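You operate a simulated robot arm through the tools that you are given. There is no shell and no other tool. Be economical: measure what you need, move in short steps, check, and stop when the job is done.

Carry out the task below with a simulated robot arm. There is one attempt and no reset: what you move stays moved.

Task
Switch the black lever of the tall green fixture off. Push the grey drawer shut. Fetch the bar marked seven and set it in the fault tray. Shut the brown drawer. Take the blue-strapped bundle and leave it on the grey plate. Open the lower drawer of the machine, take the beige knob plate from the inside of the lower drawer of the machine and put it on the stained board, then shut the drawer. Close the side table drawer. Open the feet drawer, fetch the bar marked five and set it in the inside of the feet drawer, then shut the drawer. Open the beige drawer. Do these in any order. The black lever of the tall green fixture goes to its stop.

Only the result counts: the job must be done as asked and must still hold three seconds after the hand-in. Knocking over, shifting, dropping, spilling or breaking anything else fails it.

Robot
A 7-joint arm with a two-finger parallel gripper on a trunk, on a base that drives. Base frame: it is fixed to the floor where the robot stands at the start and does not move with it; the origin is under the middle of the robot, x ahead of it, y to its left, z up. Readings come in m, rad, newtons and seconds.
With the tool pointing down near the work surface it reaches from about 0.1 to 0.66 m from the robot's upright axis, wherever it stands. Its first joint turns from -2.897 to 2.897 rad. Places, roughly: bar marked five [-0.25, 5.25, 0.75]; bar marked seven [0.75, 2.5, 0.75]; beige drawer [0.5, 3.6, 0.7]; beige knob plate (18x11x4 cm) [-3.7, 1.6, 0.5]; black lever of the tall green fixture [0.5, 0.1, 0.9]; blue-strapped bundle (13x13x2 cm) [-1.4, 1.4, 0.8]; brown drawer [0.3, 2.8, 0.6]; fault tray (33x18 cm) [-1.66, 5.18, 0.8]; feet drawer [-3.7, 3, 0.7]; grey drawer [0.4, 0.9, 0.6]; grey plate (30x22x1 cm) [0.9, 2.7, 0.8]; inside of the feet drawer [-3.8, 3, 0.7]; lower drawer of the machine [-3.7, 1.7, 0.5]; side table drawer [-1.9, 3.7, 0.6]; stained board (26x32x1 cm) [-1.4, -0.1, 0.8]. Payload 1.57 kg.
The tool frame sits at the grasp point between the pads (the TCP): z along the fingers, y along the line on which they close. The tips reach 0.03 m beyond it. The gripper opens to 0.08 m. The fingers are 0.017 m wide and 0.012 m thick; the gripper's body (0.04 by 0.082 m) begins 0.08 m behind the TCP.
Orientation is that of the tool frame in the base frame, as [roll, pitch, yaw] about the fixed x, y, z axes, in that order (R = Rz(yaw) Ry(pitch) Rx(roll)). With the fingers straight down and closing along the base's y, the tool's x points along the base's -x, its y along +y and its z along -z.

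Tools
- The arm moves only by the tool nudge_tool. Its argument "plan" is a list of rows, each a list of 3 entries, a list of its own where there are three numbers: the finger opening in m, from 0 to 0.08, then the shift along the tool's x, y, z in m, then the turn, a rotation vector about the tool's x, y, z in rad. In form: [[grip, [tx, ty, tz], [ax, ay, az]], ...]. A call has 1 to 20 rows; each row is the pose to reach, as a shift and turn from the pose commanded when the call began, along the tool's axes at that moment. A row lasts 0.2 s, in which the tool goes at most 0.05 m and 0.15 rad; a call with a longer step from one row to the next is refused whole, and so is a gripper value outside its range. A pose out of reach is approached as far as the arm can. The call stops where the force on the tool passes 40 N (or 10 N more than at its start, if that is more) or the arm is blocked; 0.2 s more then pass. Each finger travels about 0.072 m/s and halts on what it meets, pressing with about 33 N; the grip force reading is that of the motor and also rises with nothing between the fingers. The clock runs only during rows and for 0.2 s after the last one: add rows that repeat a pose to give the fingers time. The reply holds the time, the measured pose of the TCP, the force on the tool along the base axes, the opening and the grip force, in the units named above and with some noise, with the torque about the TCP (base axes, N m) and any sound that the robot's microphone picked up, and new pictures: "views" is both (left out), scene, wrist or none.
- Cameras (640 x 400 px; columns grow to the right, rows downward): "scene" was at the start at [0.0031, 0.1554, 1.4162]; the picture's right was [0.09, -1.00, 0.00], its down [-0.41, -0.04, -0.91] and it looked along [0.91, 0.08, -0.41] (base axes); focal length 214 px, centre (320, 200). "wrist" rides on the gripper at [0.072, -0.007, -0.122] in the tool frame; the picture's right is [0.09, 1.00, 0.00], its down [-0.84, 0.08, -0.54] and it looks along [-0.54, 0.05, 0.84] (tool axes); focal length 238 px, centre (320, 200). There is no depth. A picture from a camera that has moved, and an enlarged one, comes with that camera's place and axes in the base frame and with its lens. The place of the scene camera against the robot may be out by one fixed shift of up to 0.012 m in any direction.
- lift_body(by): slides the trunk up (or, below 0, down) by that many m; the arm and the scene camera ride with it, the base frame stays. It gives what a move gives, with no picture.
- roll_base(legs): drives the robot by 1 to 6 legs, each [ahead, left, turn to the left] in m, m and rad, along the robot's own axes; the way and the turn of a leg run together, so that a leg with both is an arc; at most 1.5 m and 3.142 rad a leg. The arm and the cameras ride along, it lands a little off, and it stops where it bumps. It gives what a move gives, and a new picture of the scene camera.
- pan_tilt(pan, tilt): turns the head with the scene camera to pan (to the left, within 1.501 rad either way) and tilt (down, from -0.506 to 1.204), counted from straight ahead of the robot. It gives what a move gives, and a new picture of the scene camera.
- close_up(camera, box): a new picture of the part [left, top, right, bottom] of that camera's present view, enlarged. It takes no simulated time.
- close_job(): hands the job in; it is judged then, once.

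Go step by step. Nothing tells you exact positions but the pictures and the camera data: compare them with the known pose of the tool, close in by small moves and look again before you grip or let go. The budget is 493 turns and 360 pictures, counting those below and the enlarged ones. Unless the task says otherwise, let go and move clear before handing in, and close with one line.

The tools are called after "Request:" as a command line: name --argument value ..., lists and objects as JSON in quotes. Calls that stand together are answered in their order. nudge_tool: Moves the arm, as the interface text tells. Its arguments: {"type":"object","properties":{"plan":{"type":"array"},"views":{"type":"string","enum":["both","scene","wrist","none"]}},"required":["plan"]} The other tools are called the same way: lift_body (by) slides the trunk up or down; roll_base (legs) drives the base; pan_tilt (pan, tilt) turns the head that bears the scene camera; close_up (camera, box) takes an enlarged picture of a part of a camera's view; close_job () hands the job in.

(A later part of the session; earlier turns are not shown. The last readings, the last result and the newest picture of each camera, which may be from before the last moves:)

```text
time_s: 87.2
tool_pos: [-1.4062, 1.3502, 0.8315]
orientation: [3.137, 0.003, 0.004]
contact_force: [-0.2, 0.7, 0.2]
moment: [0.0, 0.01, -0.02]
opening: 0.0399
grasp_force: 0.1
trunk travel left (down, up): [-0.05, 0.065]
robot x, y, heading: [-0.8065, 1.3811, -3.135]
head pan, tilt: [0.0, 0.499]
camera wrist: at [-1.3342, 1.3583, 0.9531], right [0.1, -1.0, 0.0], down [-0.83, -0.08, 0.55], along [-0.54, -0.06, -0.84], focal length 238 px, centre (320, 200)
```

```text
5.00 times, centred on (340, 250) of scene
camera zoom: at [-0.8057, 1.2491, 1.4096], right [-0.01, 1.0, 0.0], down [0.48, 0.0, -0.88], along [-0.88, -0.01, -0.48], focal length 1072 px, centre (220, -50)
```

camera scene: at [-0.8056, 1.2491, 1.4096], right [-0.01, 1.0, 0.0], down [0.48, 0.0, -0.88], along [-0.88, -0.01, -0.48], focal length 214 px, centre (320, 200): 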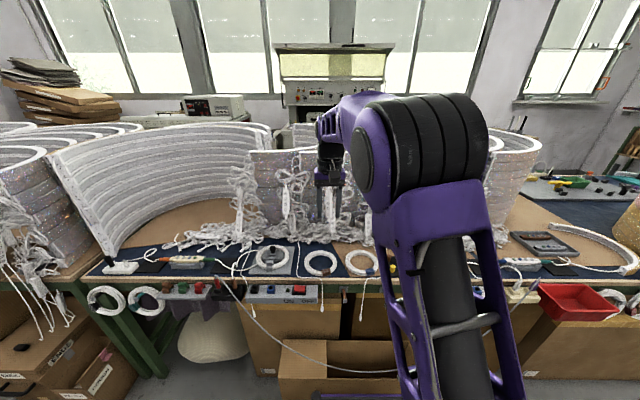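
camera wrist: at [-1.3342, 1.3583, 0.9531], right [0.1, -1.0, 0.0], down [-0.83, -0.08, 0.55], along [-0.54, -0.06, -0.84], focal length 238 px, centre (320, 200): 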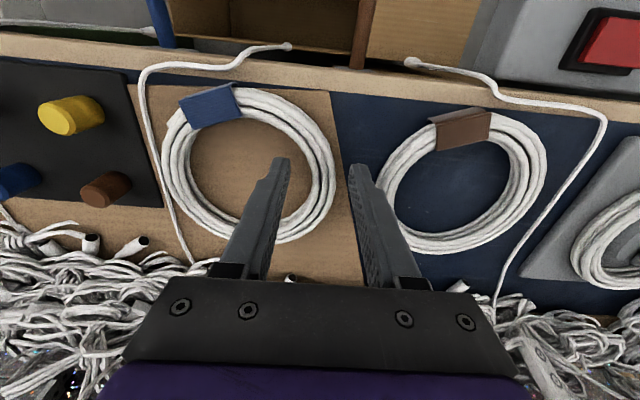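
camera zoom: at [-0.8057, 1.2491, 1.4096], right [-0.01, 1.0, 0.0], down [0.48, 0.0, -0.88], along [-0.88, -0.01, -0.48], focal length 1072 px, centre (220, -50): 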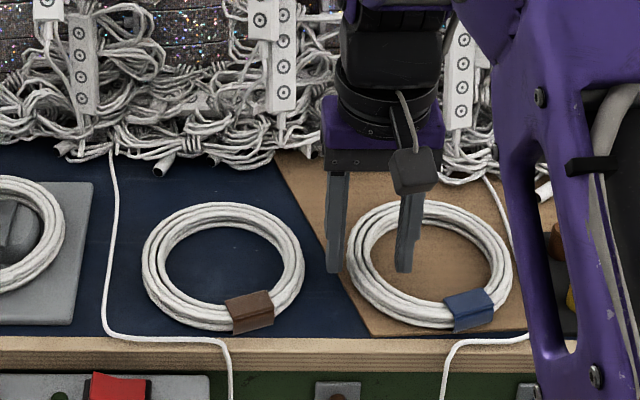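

Fingers straddle the band. Descend until the tips nearly touch the board.

Request:
nudge_tool --plan '[[0.04, [0, -0.001, 0.008], [0, 0, 0]], [0.04, [0, -0.001, 0.014], [0, 0, 0]], [0.04, [0, -0.001, 0.019], [0, 0, 0]], [0.04, [0, -0.001, 0.024], [0, 0, 0]]]' --views "wrist"

Request:
close_up --camera "scene" --box '[290, 210, 390, 290]'

```text
time_s: 88.2
tool_pos: [-1.4072, 1.3518, 0.8143]
orientation: [3.137, 0.012, 0.006]
contact_force: [8.8, 0.7, 39.6]
moment: [0.95, -0.59, -0.18]
opening: 0.0401
grasp_force: 0.0
trunk travel left (down, up): [-0.05, 0.065]
robot x, y, heading: [-0.806, 1.3827, -3.135]
head pan, tilt: [0.0, 0.499]
camera wrist: at [-1.3334, 1.3591, 0.935], right [0.1, -1.0, 0.0], down [-0.83, -0.08, 0.55], along [-0.55, -0.06, -0.83], focal length 238 px, centre (320, 200)
```

wrist: 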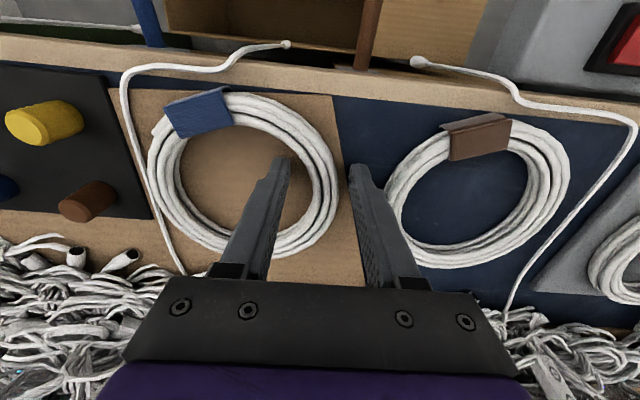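

```text
5.00 times, centred on (340, 250) of scene
camera zoom: at [-0.8021, 1.2491, 1.4104], right [-0.01, 1.0, 0.0], down [0.48, 0.0, -0.88], along [-0.88, -0.01, -0.48], focal length 1072 px, centre (220, -50)
```

zoom: 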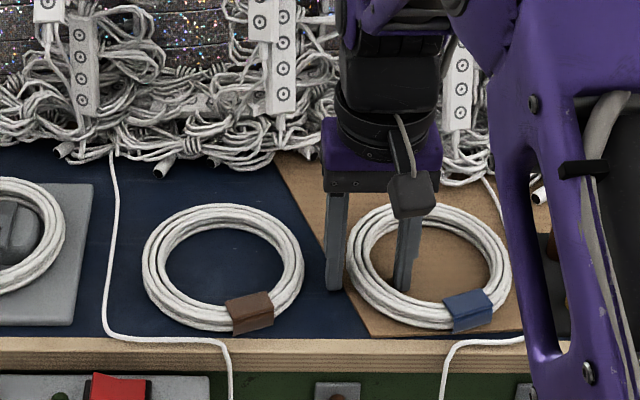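

The inner finger touches the board. I raise 3 mm and close on the band.

Request:
nudge_tool --plan '[[0.04, [0, 0, -0.006], [0, 0, 0]], [0.04, [0, 0, -0.006], [0, 0, 0]], [0, [0, 0, -0.006], [0, 0, 0]], [0, [0, 0, -0.006], [0, 0, 0]], [0, [0, 0, -0.006], [0, 0, 0]]]' --views "wrist"

```text
time_s: 89.5
tool_pos: [-1.4067, 1.3514, 0.8137]
orientation: [3.138, 0.004, 0.005]
contact_force: [0.7, 8.3, 8.5]
moment: [0.59, 0.0, 0.13]
opening: 0.0186
grasp_force: 32.9
trunk travel left (down, up): [-0.05, 0.065]
robot x, y, heading: [-0.8058, 1.381, -3.132]
head pan, tilt: [0.0, 0.499]
camera wrist: at [-1.3344, 1.3604, 0.9355], right [0.1, -1.0, 0.0], down [-0.83, -0.08, 0.55], along [-0.54, -0.06, -0.84], focal length 238 px, centre (320, 200)
```

wrist: 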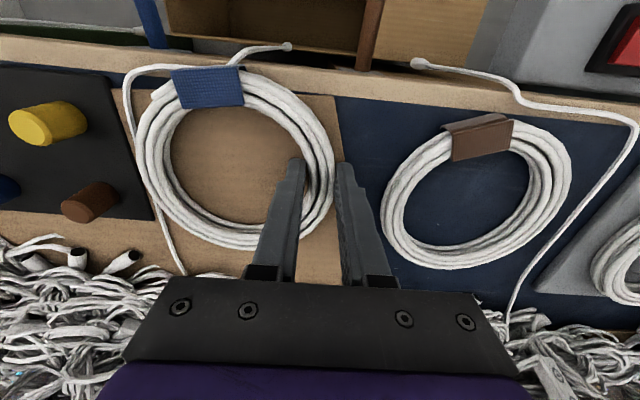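

Gripped. Lift straight up slowly.

Request:
nudge_tool --plan '[[0, [0, 0, -0.01], [0, 0, 0]], [0, [0, 0, -0.03], [0, 0, 0]], [0, [0, 0, -0.06], [0, 0, 0]], [0, [0, 0, -0.1], [0, 0, 0]], [0, [0, 0, -0.14], [0, 0, 0]], [0, [0, 0, -0.18], [0, 0, 0]]]' --views "both"

```text
time_s: 90.8
tool_pos: [-1.4068, 1.3522, 0.9949]
orientation: [3.139, 0.003, 0.005]
contact_force: [-0.3, -0.8, -0.6]
moment: [-0.02, -0.02, -0.02]
opening: 0.0183
grasp_force: 33.1
trunk travel left (down, up): [-0.05, 0.065]
robot x, y, heading: [-0.8121, 1.3833, -3.138]
head pan, tilt: [0.0, 0.499]
camera scene: at [-0.8059, 1.2491, 1.4095], right [-0.01, 1.0, 0.0], down [0.48, 0.0, -0.88], along [-0.88, -0.01, -0.48], focal length 214 px, centre (320, 200)
camera wrist: at [-1.335, 1.3606, 1.1172], right [0.1, -1.0, 0.0], down [-0.83, -0.08, 0.55], along [-0.54, -0.06, -0.84], focal length 238 px, centre (320, 200)
```

scene: 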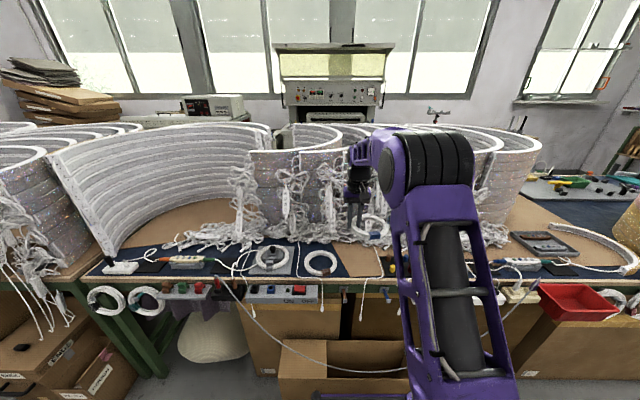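
wrist: 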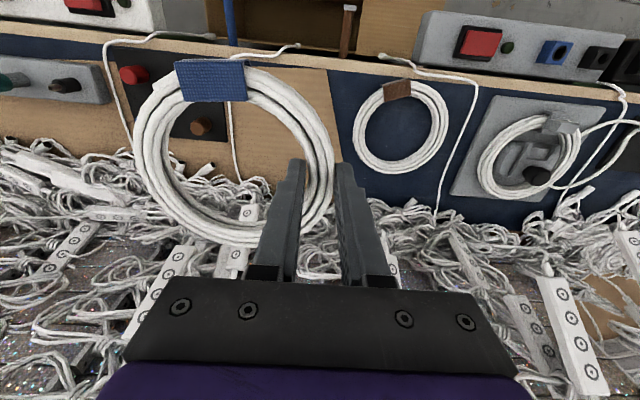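

Held level. I back off, turn around to the right and drive along the corridor toward the grey plate.

Request:
roll_base --legs '[[-0.35, 0, 0], [0, 0, -3.14], [0, 0.7, 0]]'

```text
time_s: 107.7
tool_pos: [0.1978, 2.0621, 0.9946]
orientation: [3.138, 0.002, 3.055]
contact_force: [0.0, -0.2, -0.2]
moment: [0.06, 0.06, -0.02]
opening: 0.0178
grasp_force: 32.0
trunk travel left (down, up): [-0.05, 0.065]
robot x, y, heading: [-0.4036, 2.0892, -0.082]
head pan, tilt: [0.0, 0.499]
camera scene: at [-0.3885, 2.2342, 1.4096], right [-0.08, -1.0, 0.0], down [-0.48, 0.04, -0.88], along [0.87, -0.07, -0.48], focal length 214 px, centre (320, 200)
```

scene: 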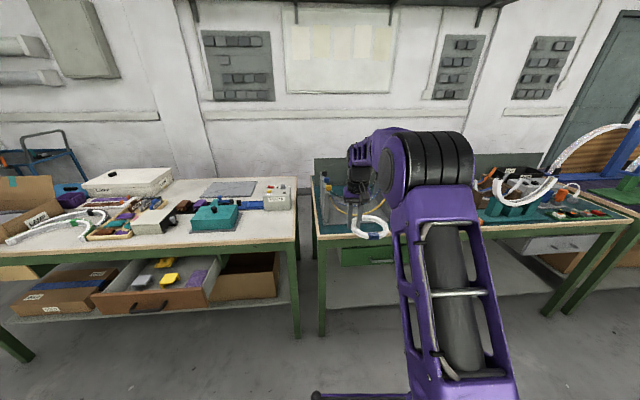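

I can see the white table with the open brown drawer and the grey plate at the back. The plate is deep, so I must park sideways close to that table, which needs the drawer shut first; I approach to look for a spot to rest the coil temporarily.

Request:
roll_base --legs '[[0, 0.4, 0.082], [0.25, 0, 0]]'

Request:
pan_tilt --pan 0.0 --tilt 0.65

```text
time_s: 113.5
tool_pos: [0.4648, 2.5161, 0.995]
orientation: [3.139, 0.003, 3.136]
contact_force: [0.1, -0.3, -1.5]
moment: [0.05, 0.01, -0.04]
opening: 0.0178
grasp_force: 32.6
trunk travel left (down, up): [-0.05, 0.065]
robot x, y, heading: [-0.135, 2.4915, 0.002]
head pan, tilt: [0.0, 0.499]
camera scene: at [-0.1325, 2.6389, 1.4096], right [0.0, -1.0, 0.0], down [-0.48, 0.0, -0.88], along [0.88, 0.0, -0.48], focal length 214 px, centre (320, 200)
```

scene: 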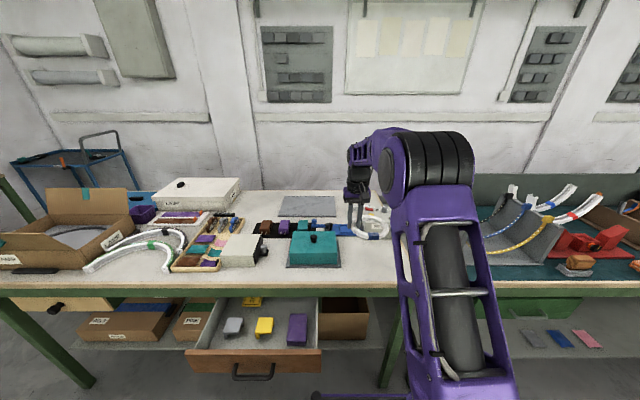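

```text
time_s: 114.2
tool_pos: [0.4658, 2.5153, 0.9942]
orientation: [3.138, 0.003, 3.136]
contact_force: [-0.4, -0.1, -0.9]
moment: [0.05, 0.03, 0.0]
opening: 0.0175
grasp_force: 32.7
trunk travel left (down, up): [-0.05, 0.065]
robot x, y, heading: [-0.1325, 2.4925, -0.002]
head pan, tilt: [0.0, 0.649]
camera scene: at [-0.1366, 2.6389, 1.3962], right [0.0, -1.0, 0.0], down [-0.6, 0.0, -0.8], along [0.8, 0.0, -0.6], focal length 214 px, centre (320, 200)
```

scene: 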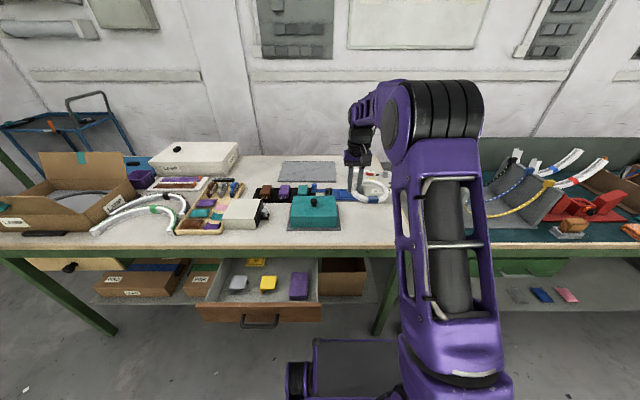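

Space at the table's right front looks empty. I check with the wrist camera above it.

Request:
nudge_tool --plan '[[0, [-0.025, -0.015, 0.03], [0, 0, 0]], [0, [-0.05, -0.03, 0.05], [0, 0, 0]], [0, [-0.05, -0.03, 0.05], [0, 0, 0]]]' --views "both"

```text
time_s: 115.0
tool_pos: [0.5157, 2.4853, 0.9451]
orientation: [3.138, 0.002, 3.138]
contact_force: [0.3, -0.5, -0.4]
moment: [0.05, -0.04, 0.0]
opening: 0.0175
grasp_force: 32.7
trunk travel left (down, up): [-0.05, 0.065]
robot x, y, heading: [-0.1317, 2.4935, -0.002]
head pan, tilt: [0.0, 0.649]
camera scene: at [-0.1365, 2.6389, 1.3962], right [0.0, -1.0, 0.0], down [-0.6, 0.0, -0.8], along [0.8, 0.0, -0.6], focal length 214 px, centre (320, 200)
camera wrist: at [0.4438, 2.4792, 1.0656], right [-0.09, 1.0, 0.0], down [0.84, 0.07, 0.55], along [0.54, 0.05, -0.84], focal length 238 px, centre (320, 200)
```

scene: 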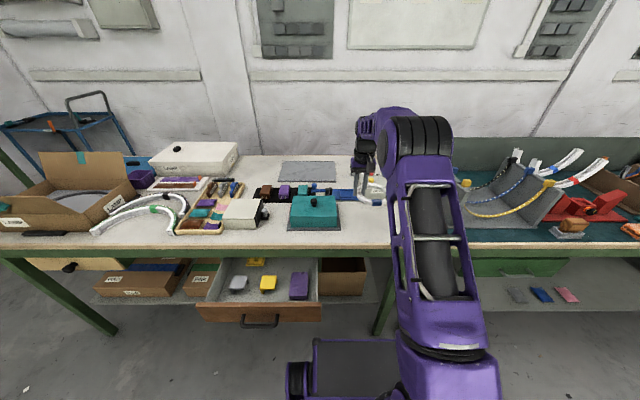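
wrist: 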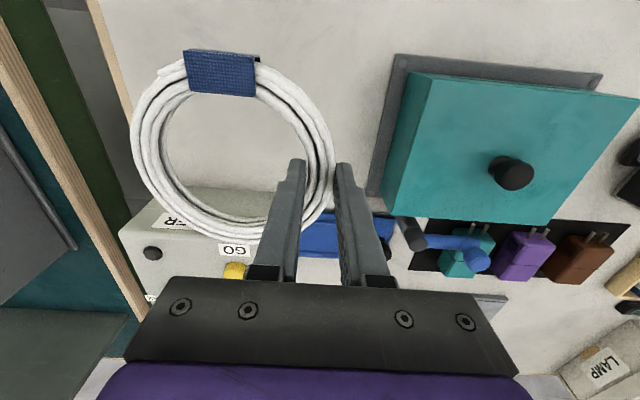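

The spot in front of the "GO" box is free. I shift back 3.5 cm and lower until touch.

Request:
nudge_tool --plan '[[0, [0.02, 0, 0.02], [0, 0, 0]], [0, [0.035, 0, 0.05], [0, 0, 0]], [0, [0.035, 0, 0.09], [0, 0, 0]], [0, [0.035, 0, 0.1], [0, 0, 0]], [0, [0.035, 0, 0.11], [0, 0, 0]], [0, [0.035, 0, 0.12], [0, 0, 0]]]' --views "wrist"

```text
time_s: 116.4
tool_pos: [0.4809, 2.4853, 0.83]
orientation: [3.138, 0.01, 3.136]
contact_force: [-9.9, -0.2, 34.6]
moment: [-0.39, 1.12, -0.09]
opening: 0.0178
grasp_force: 32.6
trunk travel left (down, up): [-0.05, 0.065]
robot x, y, heading: [-0.1356, 2.488, -0.003]
head pan, tilt: [0.0, 0.649]
camera wrist: at [0.4078, 2.4798, 0.9511], right [-0.09, 1.0, 0.0], down [0.83, 0.07, 0.55], along [0.55, 0.05, -0.83], focal length 238 px, centre (320, 200)
```

wrist: 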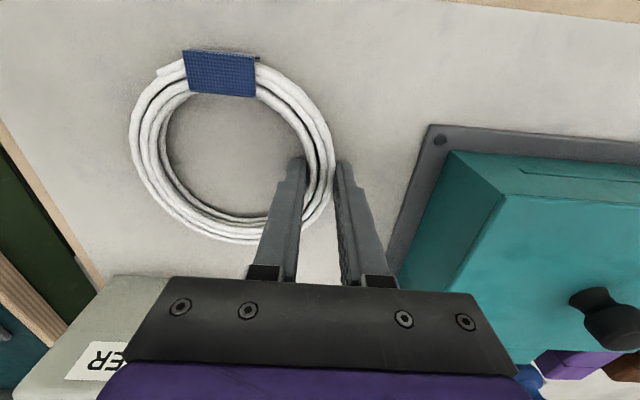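

On the table. Release and rise.

Request:
nudge_tool --plan '[[0, [0, 0, -0.003], [0, 0, 0]], [0.04, [0, 0, -0.003], [0, 0, 0]], [0.04, [0, 0, -0.003], [0, 0, 0]], [0.04, [0, 0, -0.04], [0, 0, 0]], [0.04, [0, 0, -0.08], [0, 0, 0]], [0.04, [0.03, 0, -0.12], [0, 0, 0]], [0, [0.06, 0.02, -0.15], [0, 0, 0]], [0, [0.1, 0.05, -0.15], [0, 0, 0]]]' --views "wrist"

```text
time_s: 118.2
tool_pos: [0.3823, 2.5372, 0.977]
orientation: [3.137, 0.005, 3.137]
contact_force: [-0.2, 0.0, -0.7]
moment: [0.01, 0.0, -0.01]
opening: 0.0
grasp_force: 21.5
trunk travel left (down, up): [-0.05, 0.065]
robot x, y, heading: [-0.1317, 2.4931, -0.0]
head pan, tilt: [0.0, 0.649]
camera wrist: at [0.3107, 2.532, 1.0985], right [-0.09, 1.0, 0.0], down [0.84, 0.07, 0.55], along [0.54, 0.05, -0.84], focal length 238 px, centre (320, 200)
```

wrist: 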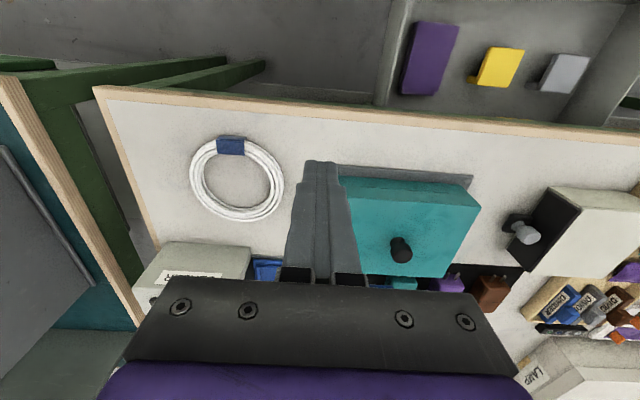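

The coil rests safely. Now I back off and move in front of the brown drawer.

Request:
roll_base --legs '[[-0.18, 0, 0], [0, 0.23, 0]]'

Request:
close_up --camera "scene" --box '[220, 210, 420, 330]'

```text
time_s: 122.2
tool_pos: [0.1988, 2.7687, 0.9768]
orientation: [3.138, 0.002, 3.137]
contact_force: [0.1, 0.4, 0.7]
moment: [0.0, 0.0, 0.0]
opening: 0.0002
grasp_force: 21.3
trunk travel left (down, up): [-0.05, 0.065]
robot x, y, heading: [-0.3241, 2.7215, -0.004]
head pan, tilt: [0.0, 0.649]
camera scene: at [-0.3209, 2.8702, 1.3962], right [0.0, -1.0, 0.0], down [-0.6, 0.0, -0.8], along [0.8, 0.0, -0.6], focal length 214 px, centre (320, 200)
```

scene: 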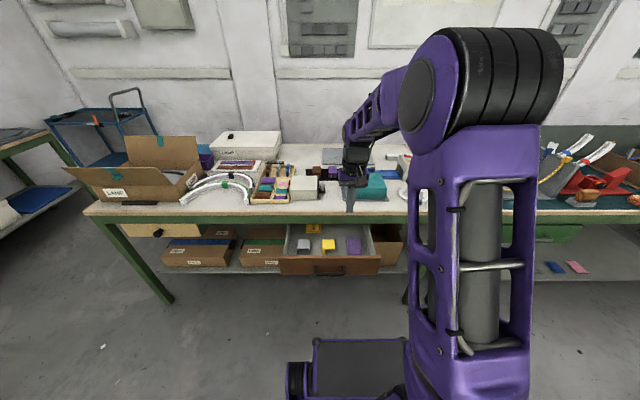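

```text
3.20 times, centred on (320, 270) of scene
camera zoom: at [-0.3209, 2.8702, 1.3962], right [0.0, -1.0, 0.0], down [-0.6, 0.0, -0.8], along [0.8, 0.0, -0.6], focal length 686 px, centre (320, -24)
```

zoom: 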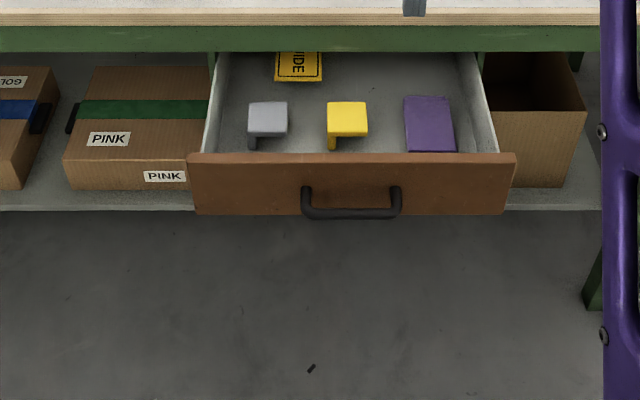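

Panel spans z 0.59–0.70 at x≈0.22. I lower the tilted tool in front of its right part, clear of the handle.

Request:
nudge_tool --plan '[[0, [0.006, -0.007, 0.027], [0, -0.07, 0]], [0, [0.012, -0.014, 0.054], [0, -0.14, 0]], [0, [0.018, -0.021, 0.081], [0, -0.21, 0]], [0, [0.024, -0.028, 0.108], [0, -0.28, 0]], [0, [0.03, -0.035, 0.135], [0, -0.35, 0]], [0, [0.035, -0.042, 0.162], [0, -0.42, 0]], [0, [0.037, -0.049, 0.189], [0, -0.49, 0]], [0, [0.037, -0.056, 0.216], [0, -0.56, 0]], [0, [0.037, -0.063, 0.243], [0, -0.63, 0]], [0, [0.037, -0.07, 0.27], [0, -0.7, 0]], [0, [0.037, -0.074, 0.295], [0, -0.785, 0]], [0, [0.037, -0.074, 0.295], [0, -0.785, 0]]]' --views "wrist"

```text
time_s: 124.8
tool_pos: [0.1635, 2.6974, 0.6825]
orientation: [3.136, 0.789, 3.133]
contact_force: [0.4, -0.2, -0.2]
moment: [0.02, 0.01, 0.02]
opening: 0.0
grasp_force: 21.7
trunk travel left (down, up): [-0.05, 0.065]
robot x, y, heading: [-0.3142, 2.7246, -0.005]
head pan, tilt: [0.0, 0.649]
camera wrist: at [0.0255, 2.6916, 0.7171], right [-0.06, 1.0, -0.06], down [0.2, 0.07, 0.98], along [0.98, 0.05, -0.21], focal length 238 px, centre (320, 200)
```

wrist: 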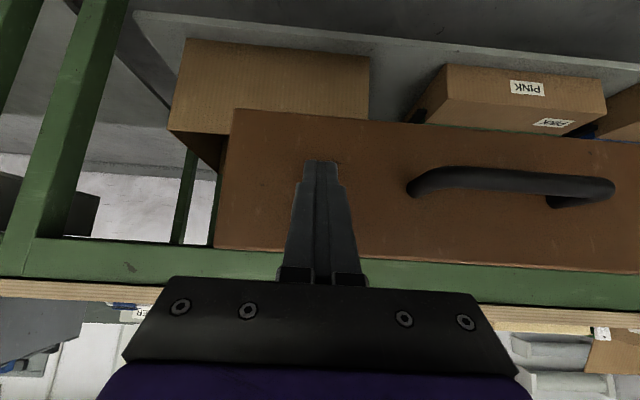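

Good placement. Push forward until it stops.

Request:
nudge_tool --plan '[[0, [-0.02, 0, 0.02], [0, 0, 0]], [0, [-0.04, 0, 0.04], [0, 0, 0]], [0, [-0.06, 0, 0.06], [0, 0, 0]], [0, [-0.08, 0, 0.08], [0, 0, 0]], [0, [-0.1, 0, 0.1], [0, 0, 0]], [0, [-0.115, 0, 0.115], [0, 0, 0]], [0, [-0.13, 0, 0.13], [0, 0, 0]], [0, [-0.14, 0, 0.14], [0, 0, 0]], [0, [-0.15, 0, 0.15], [0, 0, 0]], [0, [-0.16, 0, 0.16], [0, 0, 0]]]' --views "wrist"

```text
time_s: 126.7
tool_pos: [0.3593, 2.6973, 0.678]
orientation: [3.137, 0.774, 3.135]
contact_force: [-22.6, 0.5, 19.7]
moment: [0.0, -0.24, 0.02]
opening: 0.0001
grasp_force: 21.1
trunk travel left (down, up): [-0.05, 0.065]
robot x, y, heading: [-0.3214, 2.7221, 0.001]
head pan, tilt: [0.0, 0.649]
stopped in row 9: the force on the tool passed its limit at 66 N (the readings are from after the stop); the commanded pose is now the measured one
camera wrist: at [0.2228, 2.692, 0.7143], right [-0.06, 1.0, -0.06], down [0.22, 0.07, 0.97], along [0.97, 0.05, -0.22], focal length 238 px, centre (320, 200)
```

wrist: 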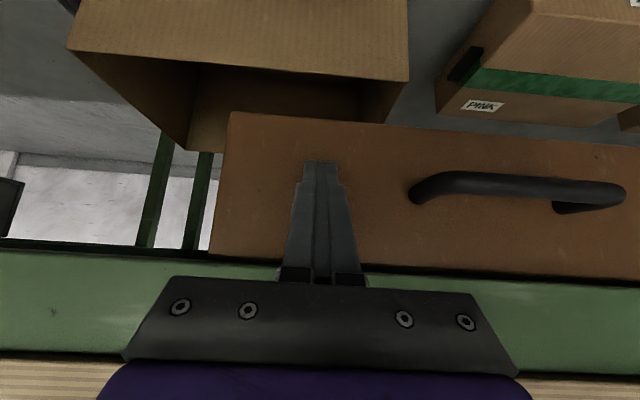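

Stopped at the end. Retract, raise, and verify.

Request:
nudge_tool --plan '[[0, [0.025, 0, -0.025], [0, 0, 0]], [0, [0.0495, 0, -0.0495], [0, 0, 0]], [0, [0.0707, 0, -0.0707], [0, 0, 0]], [0, [0.0389, 0, -0.1025], [0, 0.05, 0]], [0, [0.0035, 0, -0.1308], [0, 0.14, 0]], [0, [-0.0318, 0, -0.1591], [0, 0.24, 0]], [0, [-0.0672, 0, -0.1874], [0, 0.34, 0]], [0, [-0.1025, 0, -0.2157], [0, 0.44, 0]], [0, [-0.1379, 0, -0.2439], [0, 0.54, 0]], [0, [-0.1732, 0, -0.2722], [0, 0.64, 0]], [0, [-0.2086, 0, -0.3005], [0, 0.72, 0]], [0, [-0.2439, 0, -0.3288], [0, 0.775, 0]]]' --views "scene"

```text
time_s: 129.3
tool_pos: [0.3029, 2.696, 1.0801]
orientation: [3.139, -0.001, 3.139]
contact_force: [0.5, -0.3, 0.2]
moment: [-0.03, -0.01, 0.0]
opening: 0.0004
grasp_force: 21.3
trunk travel left (down, up): [-0.05, 0.065]
robot x, y, heading: [-0.3212, 2.7259, -0.001]
head pan, tilt: [0.0, 0.649]
camera scene: at [-0.3211, 2.8703, 1.3962], right [0.0, -1.0, 0.0], down [-0.6, 0.0, -0.8], along [0.8, 0.0, -0.6], focal length 214 px, centre (320, 200)
```

scene: 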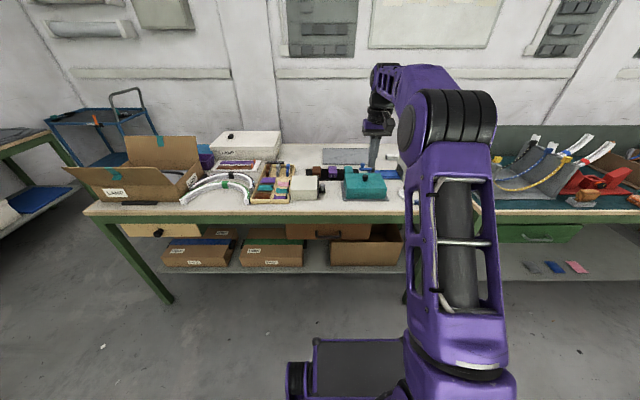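

Brown drawer is shut. Next I turn left so my right side faces the table, then swing the arm to the right so I can park closer sideways.

Request:
roll_base --legs '[[0, 0, 1.571]]'

Request:
nudge_tool --plan '[[0, [0.0019, -0.0486, 0], [0, 0, 0.0785]], [0, [0.0076, -0.097, 0], [0, 0, 0.157]], [0, [0.0171, -0.1447, 0], [0, 0, 0.2356]], [0, [0.0303, -0.1916, 0], [0, 0, 0.3142]], [0, [0.0472, -0.2373, 0], [0, 0, 0.3927]], [0, [0.0676, -0.2815, 0], [0, 0, 0.4712]], [0, [0.0914, -0.3239, 0], [0, 0, 0.5498]], [0, [0.1184, -0.3644, 0], [0, 0, 0.6283]], [0, [0.1486, -0.4027, 0], [0, 0, 0.7069]], [0, [0.1816, -0.4384, 0], [0, 0, 0.7854]], [0, [0.2173, -0.4714, 0], [0, 0, 0.8639]], [0, [0.2556, -0.5016, 0], [0, 0, 0.9425]], [0, [0.2961, -0.5286, 0], [0, 0, 1.021]], [0, [0.3385, -0.5524, 0], [0, 0, 1.0996]], [0, [0.3827, -0.5728, 0], [0, 0, 1.1781]], [0, [0.4284, -0.5897, 0], [0, 0, 1.2566]], [0, [0.4753, -0.6029, 0], [0, 0, 1.3352]], [0, [0.523, -0.6124, 0], [0, 0, 1.4137]], [0, [0.5714, -0.6181, 0], [0, 0, 1.4923]], [0, [0.62, -0.62, 0], [0, 0, 1.5708]]]' --views "scene"

```text
time_s: 133.6
tool_pos: [-0.2841, 3.3453, 1.0811]
orientation: [3.139, -0.001, -1.59]
contact_force: [0.1, 0.4, 0.2]
moment: [0.0, 0.02, -0.01]
opening: 0.0001
grasp_force: 21.7
trunk travel left (down, up): [-0.05, 0.065]
robot x, y, heading: [-0.3183, 2.7257, 1.557]
head pan, tilt: [0.0, 0.649]
camera scene: at [-0.4582, 2.7294, 1.3962], right [1.0, -0.02, 0.0], down [-0.01, -0.6, -0.8], along [0.01, 0.8, -0.6], focal length 214 px, centre (320, 200)
```

scene: 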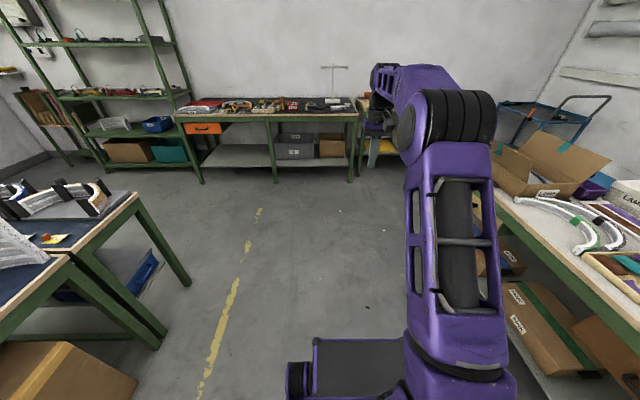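

```text
time_s: 137.8
tool_pos: [0.3266, 2.7143, 1.077]
orientation: [3.141, -0.005, 3.121]
contact_force: [0.4, -0.6, 0.3]
moment: [-0.05, -0.04, 0.03]
opening: 0.0002
grasp_force: 21.8
trunk travel left (down, up): [-0.05, 0.065]
robot x, y, heading: [-0.3214, 2.7253, 1.558]
head pan, tilt: [0.0, 0.649]
camera scene: at [-0.4582, 2.7295, 1.3962], right [1.0, -0.02, 0.0], down [-0.01, -0.6, -0.8], along [0.01, 0.8, -0.6], focal length 214 px, centre (320, 200)
```

scene: 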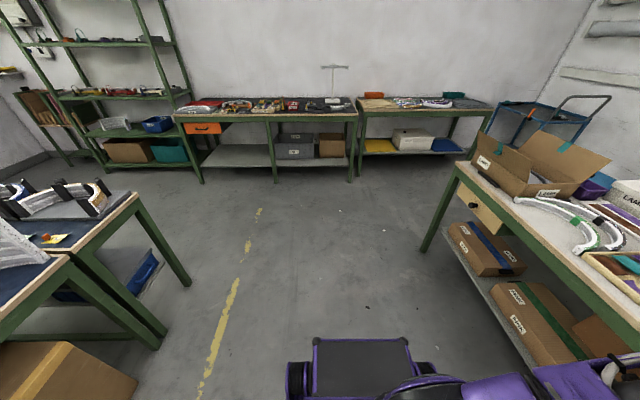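

The arm is at the right now. I pan right to view the table with the plate.

Request:
pan_tilt --pan -1.2 --tilt 0.6

```text
time_s: 139.2
tool_pos: [0.3256, 2.7143, 1.0774]
orientation: [-3.14, -0.001, 3.123]
contact_force: [0.5, 0.4, 0.0]
moment: [0.0, 0.01, -0.01]
opening: 0.0
grasp_force: 21.3
trunk travel left (down, up): [-0.05, 0.065]
robot x, y, heading: [-0.3199, 2.7233, 1.553]
head pan, tilt: [-1.201, 0.6]
camera scene: at [-0.3767, 2.6732, 1.4005], right [0.35, -0.94, 0.0], down [-0.53, -0.2, -0.83], along [0.77, 0.29, -0.56], focal length 214 px, centre (320, 200)
```

scene: 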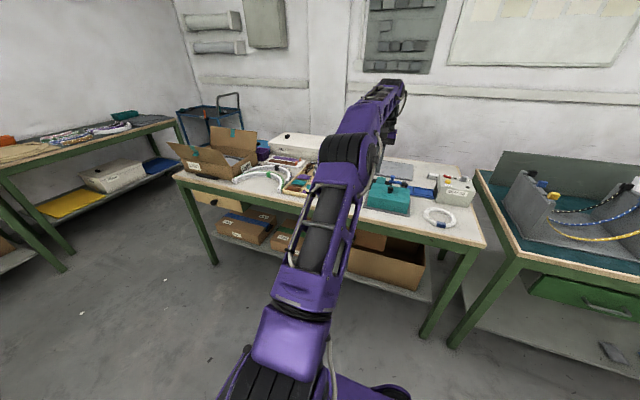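

I drive sideways toward the table.

Request:
roll_base --legs '[[-0.17, -0.3, 0.015], [0, -0.12, 0]]'

Request:
close_up --camera "scene" --box '[320, 130, 600, 300]'

```text
time_s: 144.1
tool_pos: [0.7431, 2.5519, 1.0779]
orientation: [3.141, -0.003, 3.137]
contact_force: [0.2, 0.0, 1.1]
moment: [-0.01, -0.01, -0.01]
opening: 0.0
grasp_force: 20.8
trunk travel left (down, up): [-0.05, 0.065]
robot x, y, heading: [0.0994, 2.5521, 1.57]
head pan, tilt: [-1.201, 0.6]
camera scene: at [0.0402, 2.4985, 1.4005], right [0.36, -0.93, 0.0], down [-0.53, -0.2, -0.83], along [0.77, 0.3, -0.56], focal length 214 px, centre (320, 200)
```

scene: 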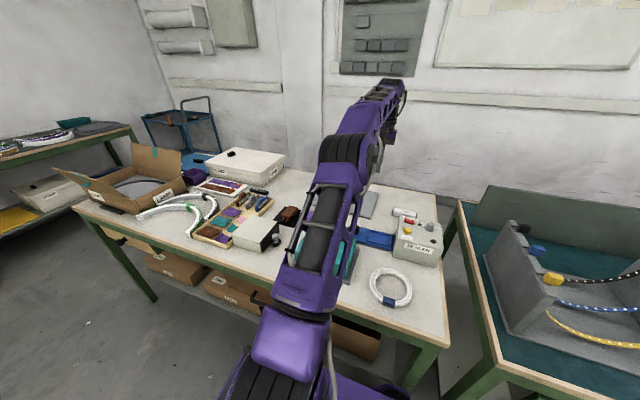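

```text
2.29 times, centred on (460, 215) of scene
camera zoom: at [0.0402, 2.4985, 1.4005], right [0.36, -0.93, 0.0], down [-0.53, -0.2, -0.83], along [0.77, 0.3, -0.56], focal length 490 px, centre (0, 166)
```

zoom: 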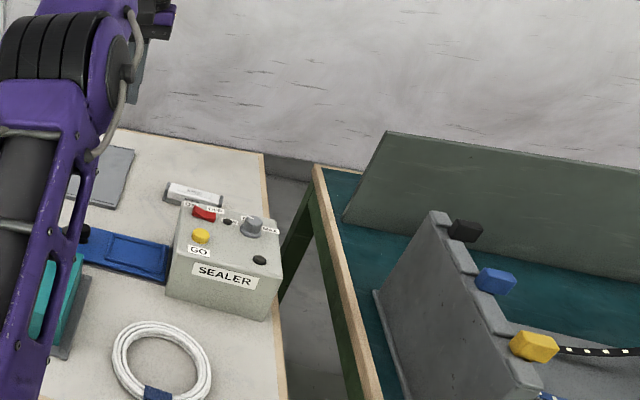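

Let me view from the wrist camera here to find the bar marked seven.

Request:
nudge_tool --plan '[[0.04, [0, 0, 0], [0, 0, 0]]]' --views "wrist"

Request:
close_up --camera "wrist" --box '[0, 120, 320, 280]'

Request:
close_up --camera "wrist" --box '[320, 120, 640, 280]'

```text
time_s: 144.5
tool_pos: [0.7425, 2.5517, 1.0763]
orientation: [3.141, -0.003, 3.138]
contact_force: [0.5, -0.3, 0.7]
moment: [0.0, 0.01, -0.04]
opening: 0.0398
grasp_force: 0.0
trunk travel left (down, up): [-0.05, 0.065]
robot x, y, heading: [0.097, 2.5491, 1.574]
head pan, tilt: [-1.201, 0.6]
camera wrist: at [0.6716, 2.545, 1.1999], right [-0.09, 1.0, 0.0], down [0.84, 0.07, 0.54], along [0.54, 0.05, -0.84], focal length 238 px, centre (320, 200)
```

wrist: 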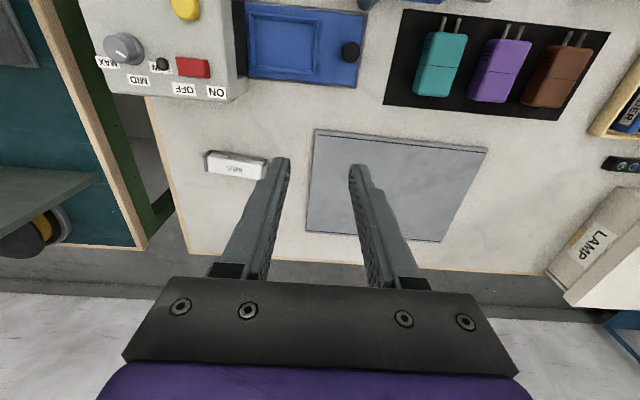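

```text
2.00 times, centred on (160, 200) of wrist
camera zoom: at [0.6716, 2.545, 1.1999], right [-0.09, 1.0, 0.0], down [0.84, 0.07, 0.54], along [0.54, 0.05, -0.84], focal length 477 px, centre (640, 200)
```

zoom: 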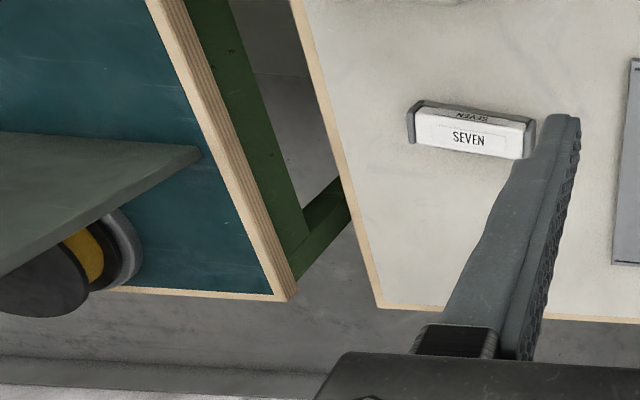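

```text
2.00 times, centred on (480, 200) of wrist
camera zoom: at [0.6716, 2.545, 1.1999], right [-0.09, 1.0, 0.0], down [0.84, 0.07, 0.54], along [0.54, 0.05, -0.84], focal length 477 px, centre (0, 200)
```

zoom: 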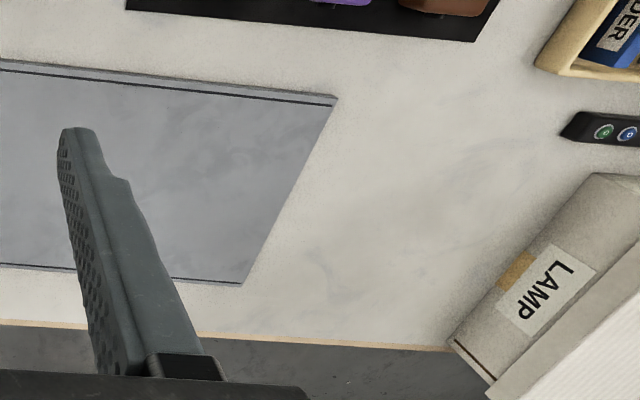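

The bar marked SEVEN is near (0.86, 2.41) and the plate's centre near (0.89, 2.70). First I go back for the coil and regrip it.

Request:
nudge_tool --plan '[[0.04, [0.044, -0.011, 0.0], [0, 0, 0]], [0.04, [0.088, -0.022, 0.01], [0, 0, 0]], [0.04, [0.132, -0.033, 0.03], [0, 0, 0]], [0.04, [0.172, -0.044, 0.055], [0, 0, 0]], [0.04, [0.21, -0.055, 0.08], [0, 0, 0]], [0.04, [0.245, -0.066, 0.105], [0, 0, 0]], [0.04, [0.2625, -0.067, 0.136], [0, 0, 0]], [0.04, [0.2625, -0.067, 0.136], [0, 0, 0]]]' --views "wrist"

```text
time_s: 146.3
tool_pos: [0.4787, 2.484, 0.9417]
orientation: [3.141, -0.004, 3.139]
contact_force: [-0.4, 0.4, -0.4]
moment: [0.01, 0.01, 0.01]
opening: 0.0399
grasp_force: 0.0
trunk travel left (down, up): [-0.05, 0.065]
robot x, y, heading: [0.096, 2.5516, 1.568]
head pan, tilt: [-1.201, 0.6]
camera wrist: at [0.4075, 2.4788, 1.0632], right [-0.09, 1.0, 0.0], down [0.84, 0.08, 0.54], along [0.54, 0.05, -0.84], focal length 238 px, centre (320, 200)
```

wrist: 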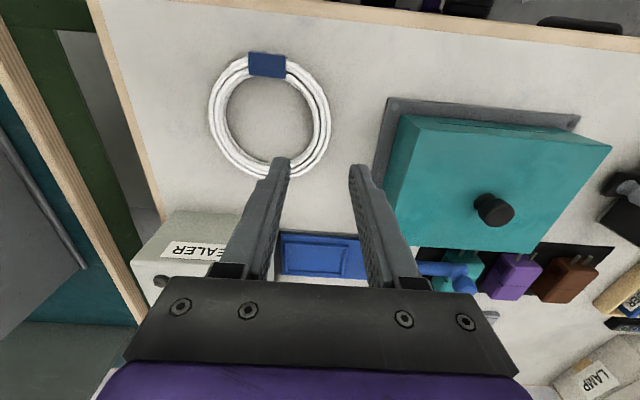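

Aligned within a centimetre. Descend and grip.

Request:
nudge_tool --plan '[[0.04, [0.012, 0, 0.03], [0, 0, 0]], [0.04, [0.012, 0, 0.07], [0, 0, 0]], [0.04, [0.012, 0, 0.1], [0, 0, 0]], [0.04, [0.012, 0, 0.109], [0, 0, 0]], [0.04, [0.012, 0, 0.109], [0, 0, 0]], [0, [0.012, 0, 0.109], [0, 0, 0]], [0, [0.012, 0, 0.109], [0, 0, 0]], [0, [0.012, 0, 0.109], [0, 0, 0]]]' --views "wrist"

```text
time_s: 148.1
tool_pos: [0.4668, 2.4853, 0.8342]
orientation: [3.14, -0.004, 3.137]
contact_force: [0.9, -0.5, -0.2]
moment: [0.07, -0.01, 0.0]
opening: 0.0168
grasp_force: 31.3
trunk travel left (down, up): [-0.05, 0.065]
robot x, y, heading: [0.0943, 2.5496, 1.567]
head pan, tilt: [-1.201, 0.6]
camera wrist: at [0.3959, 2.4797, 0.956], right [-0.09, 1.0, 0.0], down [0.84, 0.07, 0.54], along [0.54, 0.05, -0.84], focal length 238 px, centre (320, 200)
```

wrist: 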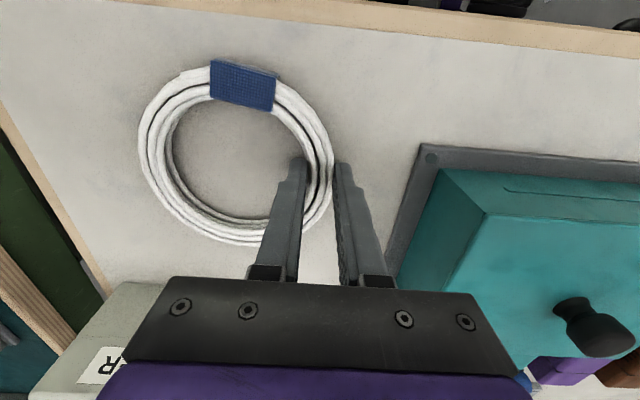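

Gripped. Lift and turn the wrist so the ring points outward to the plate.

Request:
nudge_tool --plan '[[0, [0, 0, -0.03], [0, 0, 0]], [0, [0, 0, -0.07], [0, 0, 0]], [0, [0, 0, -0.11], [0, 0, 0]], [0, [0, 0, -0.15], [0, 0, -0.1]], [0, [0, 0.01, -0.16], [0, 0, -0.23]], [0, [0, 0.02, -0.16], [0, 0, -0.36]], [0, [0, 0.03, -0.16], [0, 0, -0.49]], [0, [0, 0.04, -0.16], [0, 0, -0.62]], [0, [0, 0.05, -0.16], [0, 0, -0.75]], [0, [0, 0.06, -0.16], [0, 0, -0.88]], [0, [0, 0.06, -0.16], [0, 0, -1.01]], [0, [0, 0.06, -0.16], [0, 0, -1.14]], [0, [0, 0.06, -0.16], [0, 0, -1.27]], [0, [0, 0.06, -0.16], [0, 0, -1.4]], [0, [0, 0.06, -0.16], [0, 0, -1.53]], [0, [0, 0.06, -0.16], [0, 0, -1.571]]]' --views "both"

Request:
roll_base --legs '[[0.13, -0.02, 0]]'

```text
time_s: 151.5
tool_pos: [0.4681, 2.5442, 0.9942]
orientation: [3.139, 0.001, -1.571]
contact_force: [-0.1, -0.7, -0.9]
moment: [0.01, 0.02, 0.04]
opening: 0.0163
grasp_force: 31.9
trunk travel left (down, up): [-0.05, 0.065]
robot x, y, heading: [0.0938, 2.5508, 1.566]
head pan, tilt: [-1.201, 0.6]
camera scene: at [0.0403, 2.4985, 1.4005], right [0.36, -0.93, 0.0], down [-0.53, -0.2, -0.83], along [0.77, 0.3, -0.56], focal length 214 px, centre (320, 200)
camera wrist: at [0.4754, 2.4736, 1.116], right [-1.0, -0.09, 0.0], down [-0.07, 0.84, 0.54], along [-0.05, 0.54, -0.84], focal length 238 px, centre (320, 200)
```

scene: 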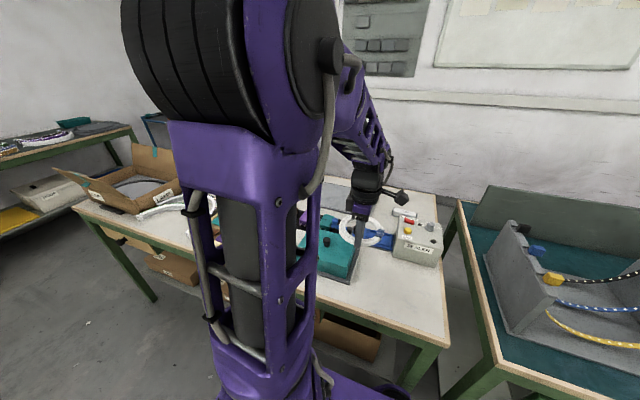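
wrist: 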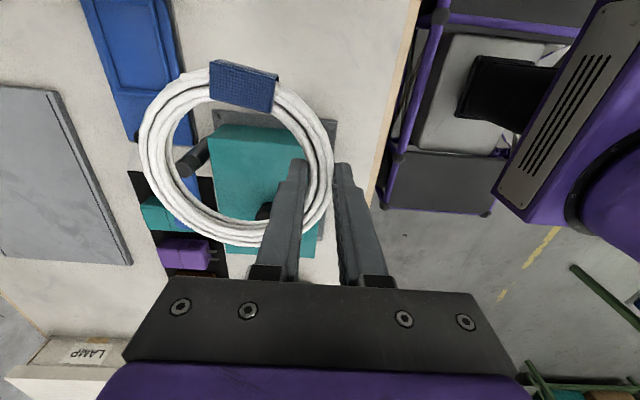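

```text
time_s: 152.8
tool_pos: [0.4884, 2.676, 0.9936]
orientation: [3.138, 0.002, -1.573]
contact_force: [0.3, -0.3, -0.1]
moment: [0.02, 0.04, -0.02]
opening: 0.0164
grasp_force: 31.7
trunk travel left (down, up): [-0.05, 0.065]
robot x, y, heading: [0.1178, 2.6784, 1.568]
head pan, tilt: [-1.201, 0.6]
camera scene: at [0.0606, 2.6293, 1.4005], right [0.36, -0.93, 0.0], down [-0.53, -0.2, -0.83], along [0.77, 0.3, -0.56], focal length 214 px, centre (320, 200)
```

scene: 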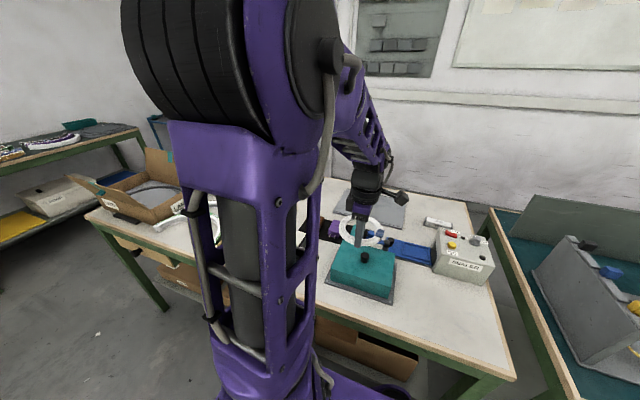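

Now extend over the plate at height.

Request:
nudge_tool --plan '[[0, [-0.004, -0.045, 0], [0, 0, 0]], [0, [-0.008, -0.09, 0], [0, 0, 0]], [0, [-0.012, -0.135, 0], [0, 0, 0]], [0, [-0.016, -0.18, 0], [0, 0, 0]], [0, [-0.02, -0.225, 0], [0, 0, 0]], [0, [-0.024, -0.27, 0], [0, 0, 0]], [0, [-0.024, -0.312, 0], [0, 0, 0]], [0, [-0.024, -0.332, 0.03], [0, 0, 0]], [0, [-0.024, -0.332, 0.06], [0, 0, 0]], [0, [-0.024, -0.332, 0.06], [0, 0, 0]]]' --views "both"

```text
time_s: 155.0
tool_pos: [0.8196, 2.6976, 0.9333]
orientation: [3.14, 0.0, -1.573]
contact_force: [0.2, -0.7, -0.7]
moment: [0.0, 0.03, 0.01]
opening: 0.0167
grasp_force: 32.0
out of reach, approached as far as the arm can: row 8
trunk travel left (down, up): [-0.05, 0.065]
robot x, y, heading: [0.1103, 2.6833, 1.571]
head pan, tilt: [-1.201, 0.6]
camera scene: at [0.0608, 2.6294, 1.4005], right [0.36, -0.93, 0.0], down [-0.53, -0.2, -0.82], along [0.77, 0.3, -0.57], focal length 214 px, centre (320, 200)
camera wrist: at [0.8261, 2.6274, 1.0542], right [-1.0, -0.09, 0.0], down [-0.07, 0.84, 0.54], along [-0.05, 0.54, -0.84], focal length 238 px, centre (320, 200)
```

scene: 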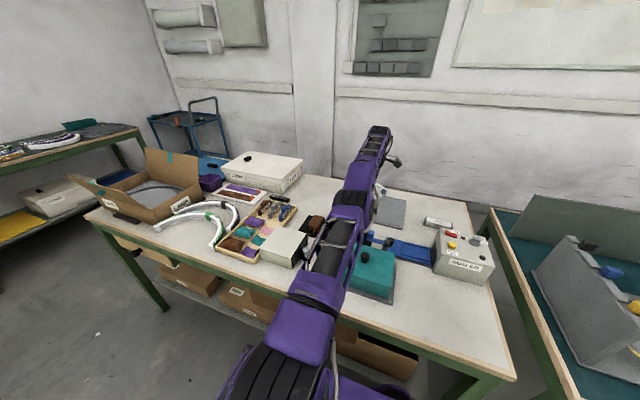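
wrist: 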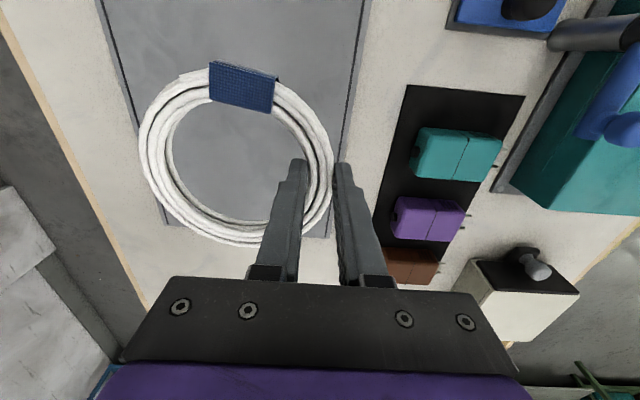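

The ring hovers right over the plate (centre about 0.875, 2.70). Lower until contact.

Request:
nudge_tool --plan '[[0, [0, 0, 0.03], [0, 0, 0]], [0, [0, 0, 0.06], [0, 0, 0]], [0, [0, 0, 0.075], [0, 0, 0]], [0, [0, 0, 0.083], [0, 0, 0]], [0, [0, 0, 0.089], [0, 0, 0]], [0, [0, 0, 0.093], [0, 0, 0]]]' --views "wrist"

```text
time_s: 156.4
tool_pos: [0.8269, 2.6997, 0.8427]
orientation: [3.141, 0.0, -1.572]
contact_force: [-1.5, -0.1, 13.8]
moment: [-0.24, 0.01, -0.01]
opening: 0.0166
grasp_force: 31.7
out of reach, approached as far as the arm can: row 2, 3, 4, 5, 6
trunk travel left (down, up): [-0.05, 0.065]
robot x, y, heading: [0.1157, 2.6816, 1.574]
head pan, tilt: [-1.201, 0.6]
camera wrist: at [0.8334, 2.6295, 0.965], right [-1.0, -0.09, 0.0], down [-0.08, 0.84, 0.54], along [-0.05, 0.54, -0.84], focal length 238 px, centre (320, 200)
```

wrist: 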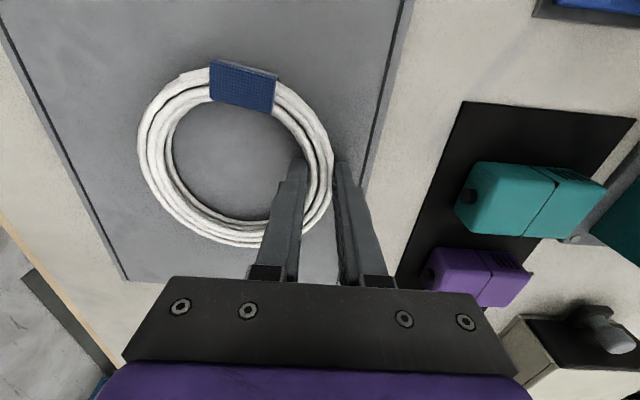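

In contact with the plate. Release and lift.

Request:
nudge_tool --plan '[[0, [0, 0, 0], [0, 0, 0]], [0.036, [0, 0, 0], [0, 0, 0]], [0.036, [0, 0, 0], [0, 0, 0]], [0.036, [0, 0.0, -0.03], [0, 0, 0]], [0.036, [0, 0.0, -0.07], [0, 0, 0]], [0.036, [0, 0.02, -0.11], [0, 0, 0]], [0.036, [0, 0.04, -0.15], [0, 0, 0]], [0.036, [0, 0.06, -0.18], [0, 0, 0]]]' --views "both"

```text
time_s: 158.2
tool_pos: [0.7927, 2.7002, 1.0293]
orientation: [3.137, 0.001, -1.573]
contact_force: [0.4, 0.7, -0.2]
moment: [0.0, 0.03, -0.01]
opening: 0.0362
grasp_force: 0.2
out of reach, approached as far as the arm can: row 6, 7, 8
trunk travel left (down, up): [-0.05, 0.065]
robot x, y, heading: [0.1178, 2.683, 1.576]
head pan, tilt: [-1.201, 0.6]
camera scene: at [0.0607, 2.6295, 1.4004], right [0.36, -0.93, 0.0], down [-0.53, -0.2, -0.83], along [0.77, 0.3, -0.57], focal length 214 px, centre (320, 200)
camera wrist: at [0.7998, 2.6288, 1.1512], right [-1.0, -0.09, 0.01], down [-0.07, 0.84, 0.54], along [-0.05, 0.54, -0.84], focal length 238 px, centre (320, 200)
```

scene: 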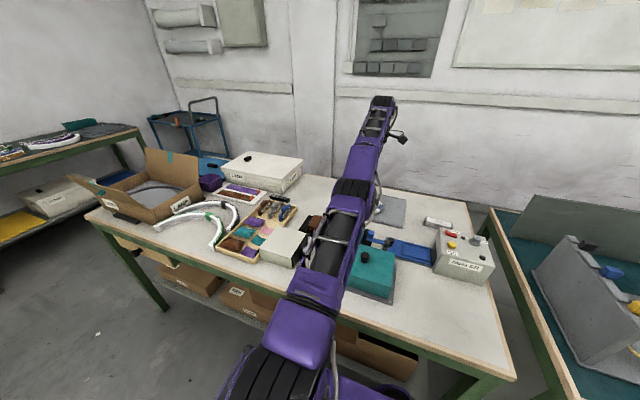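
wrist: 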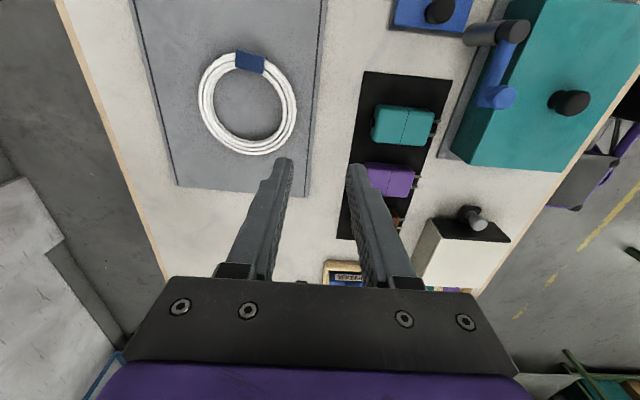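

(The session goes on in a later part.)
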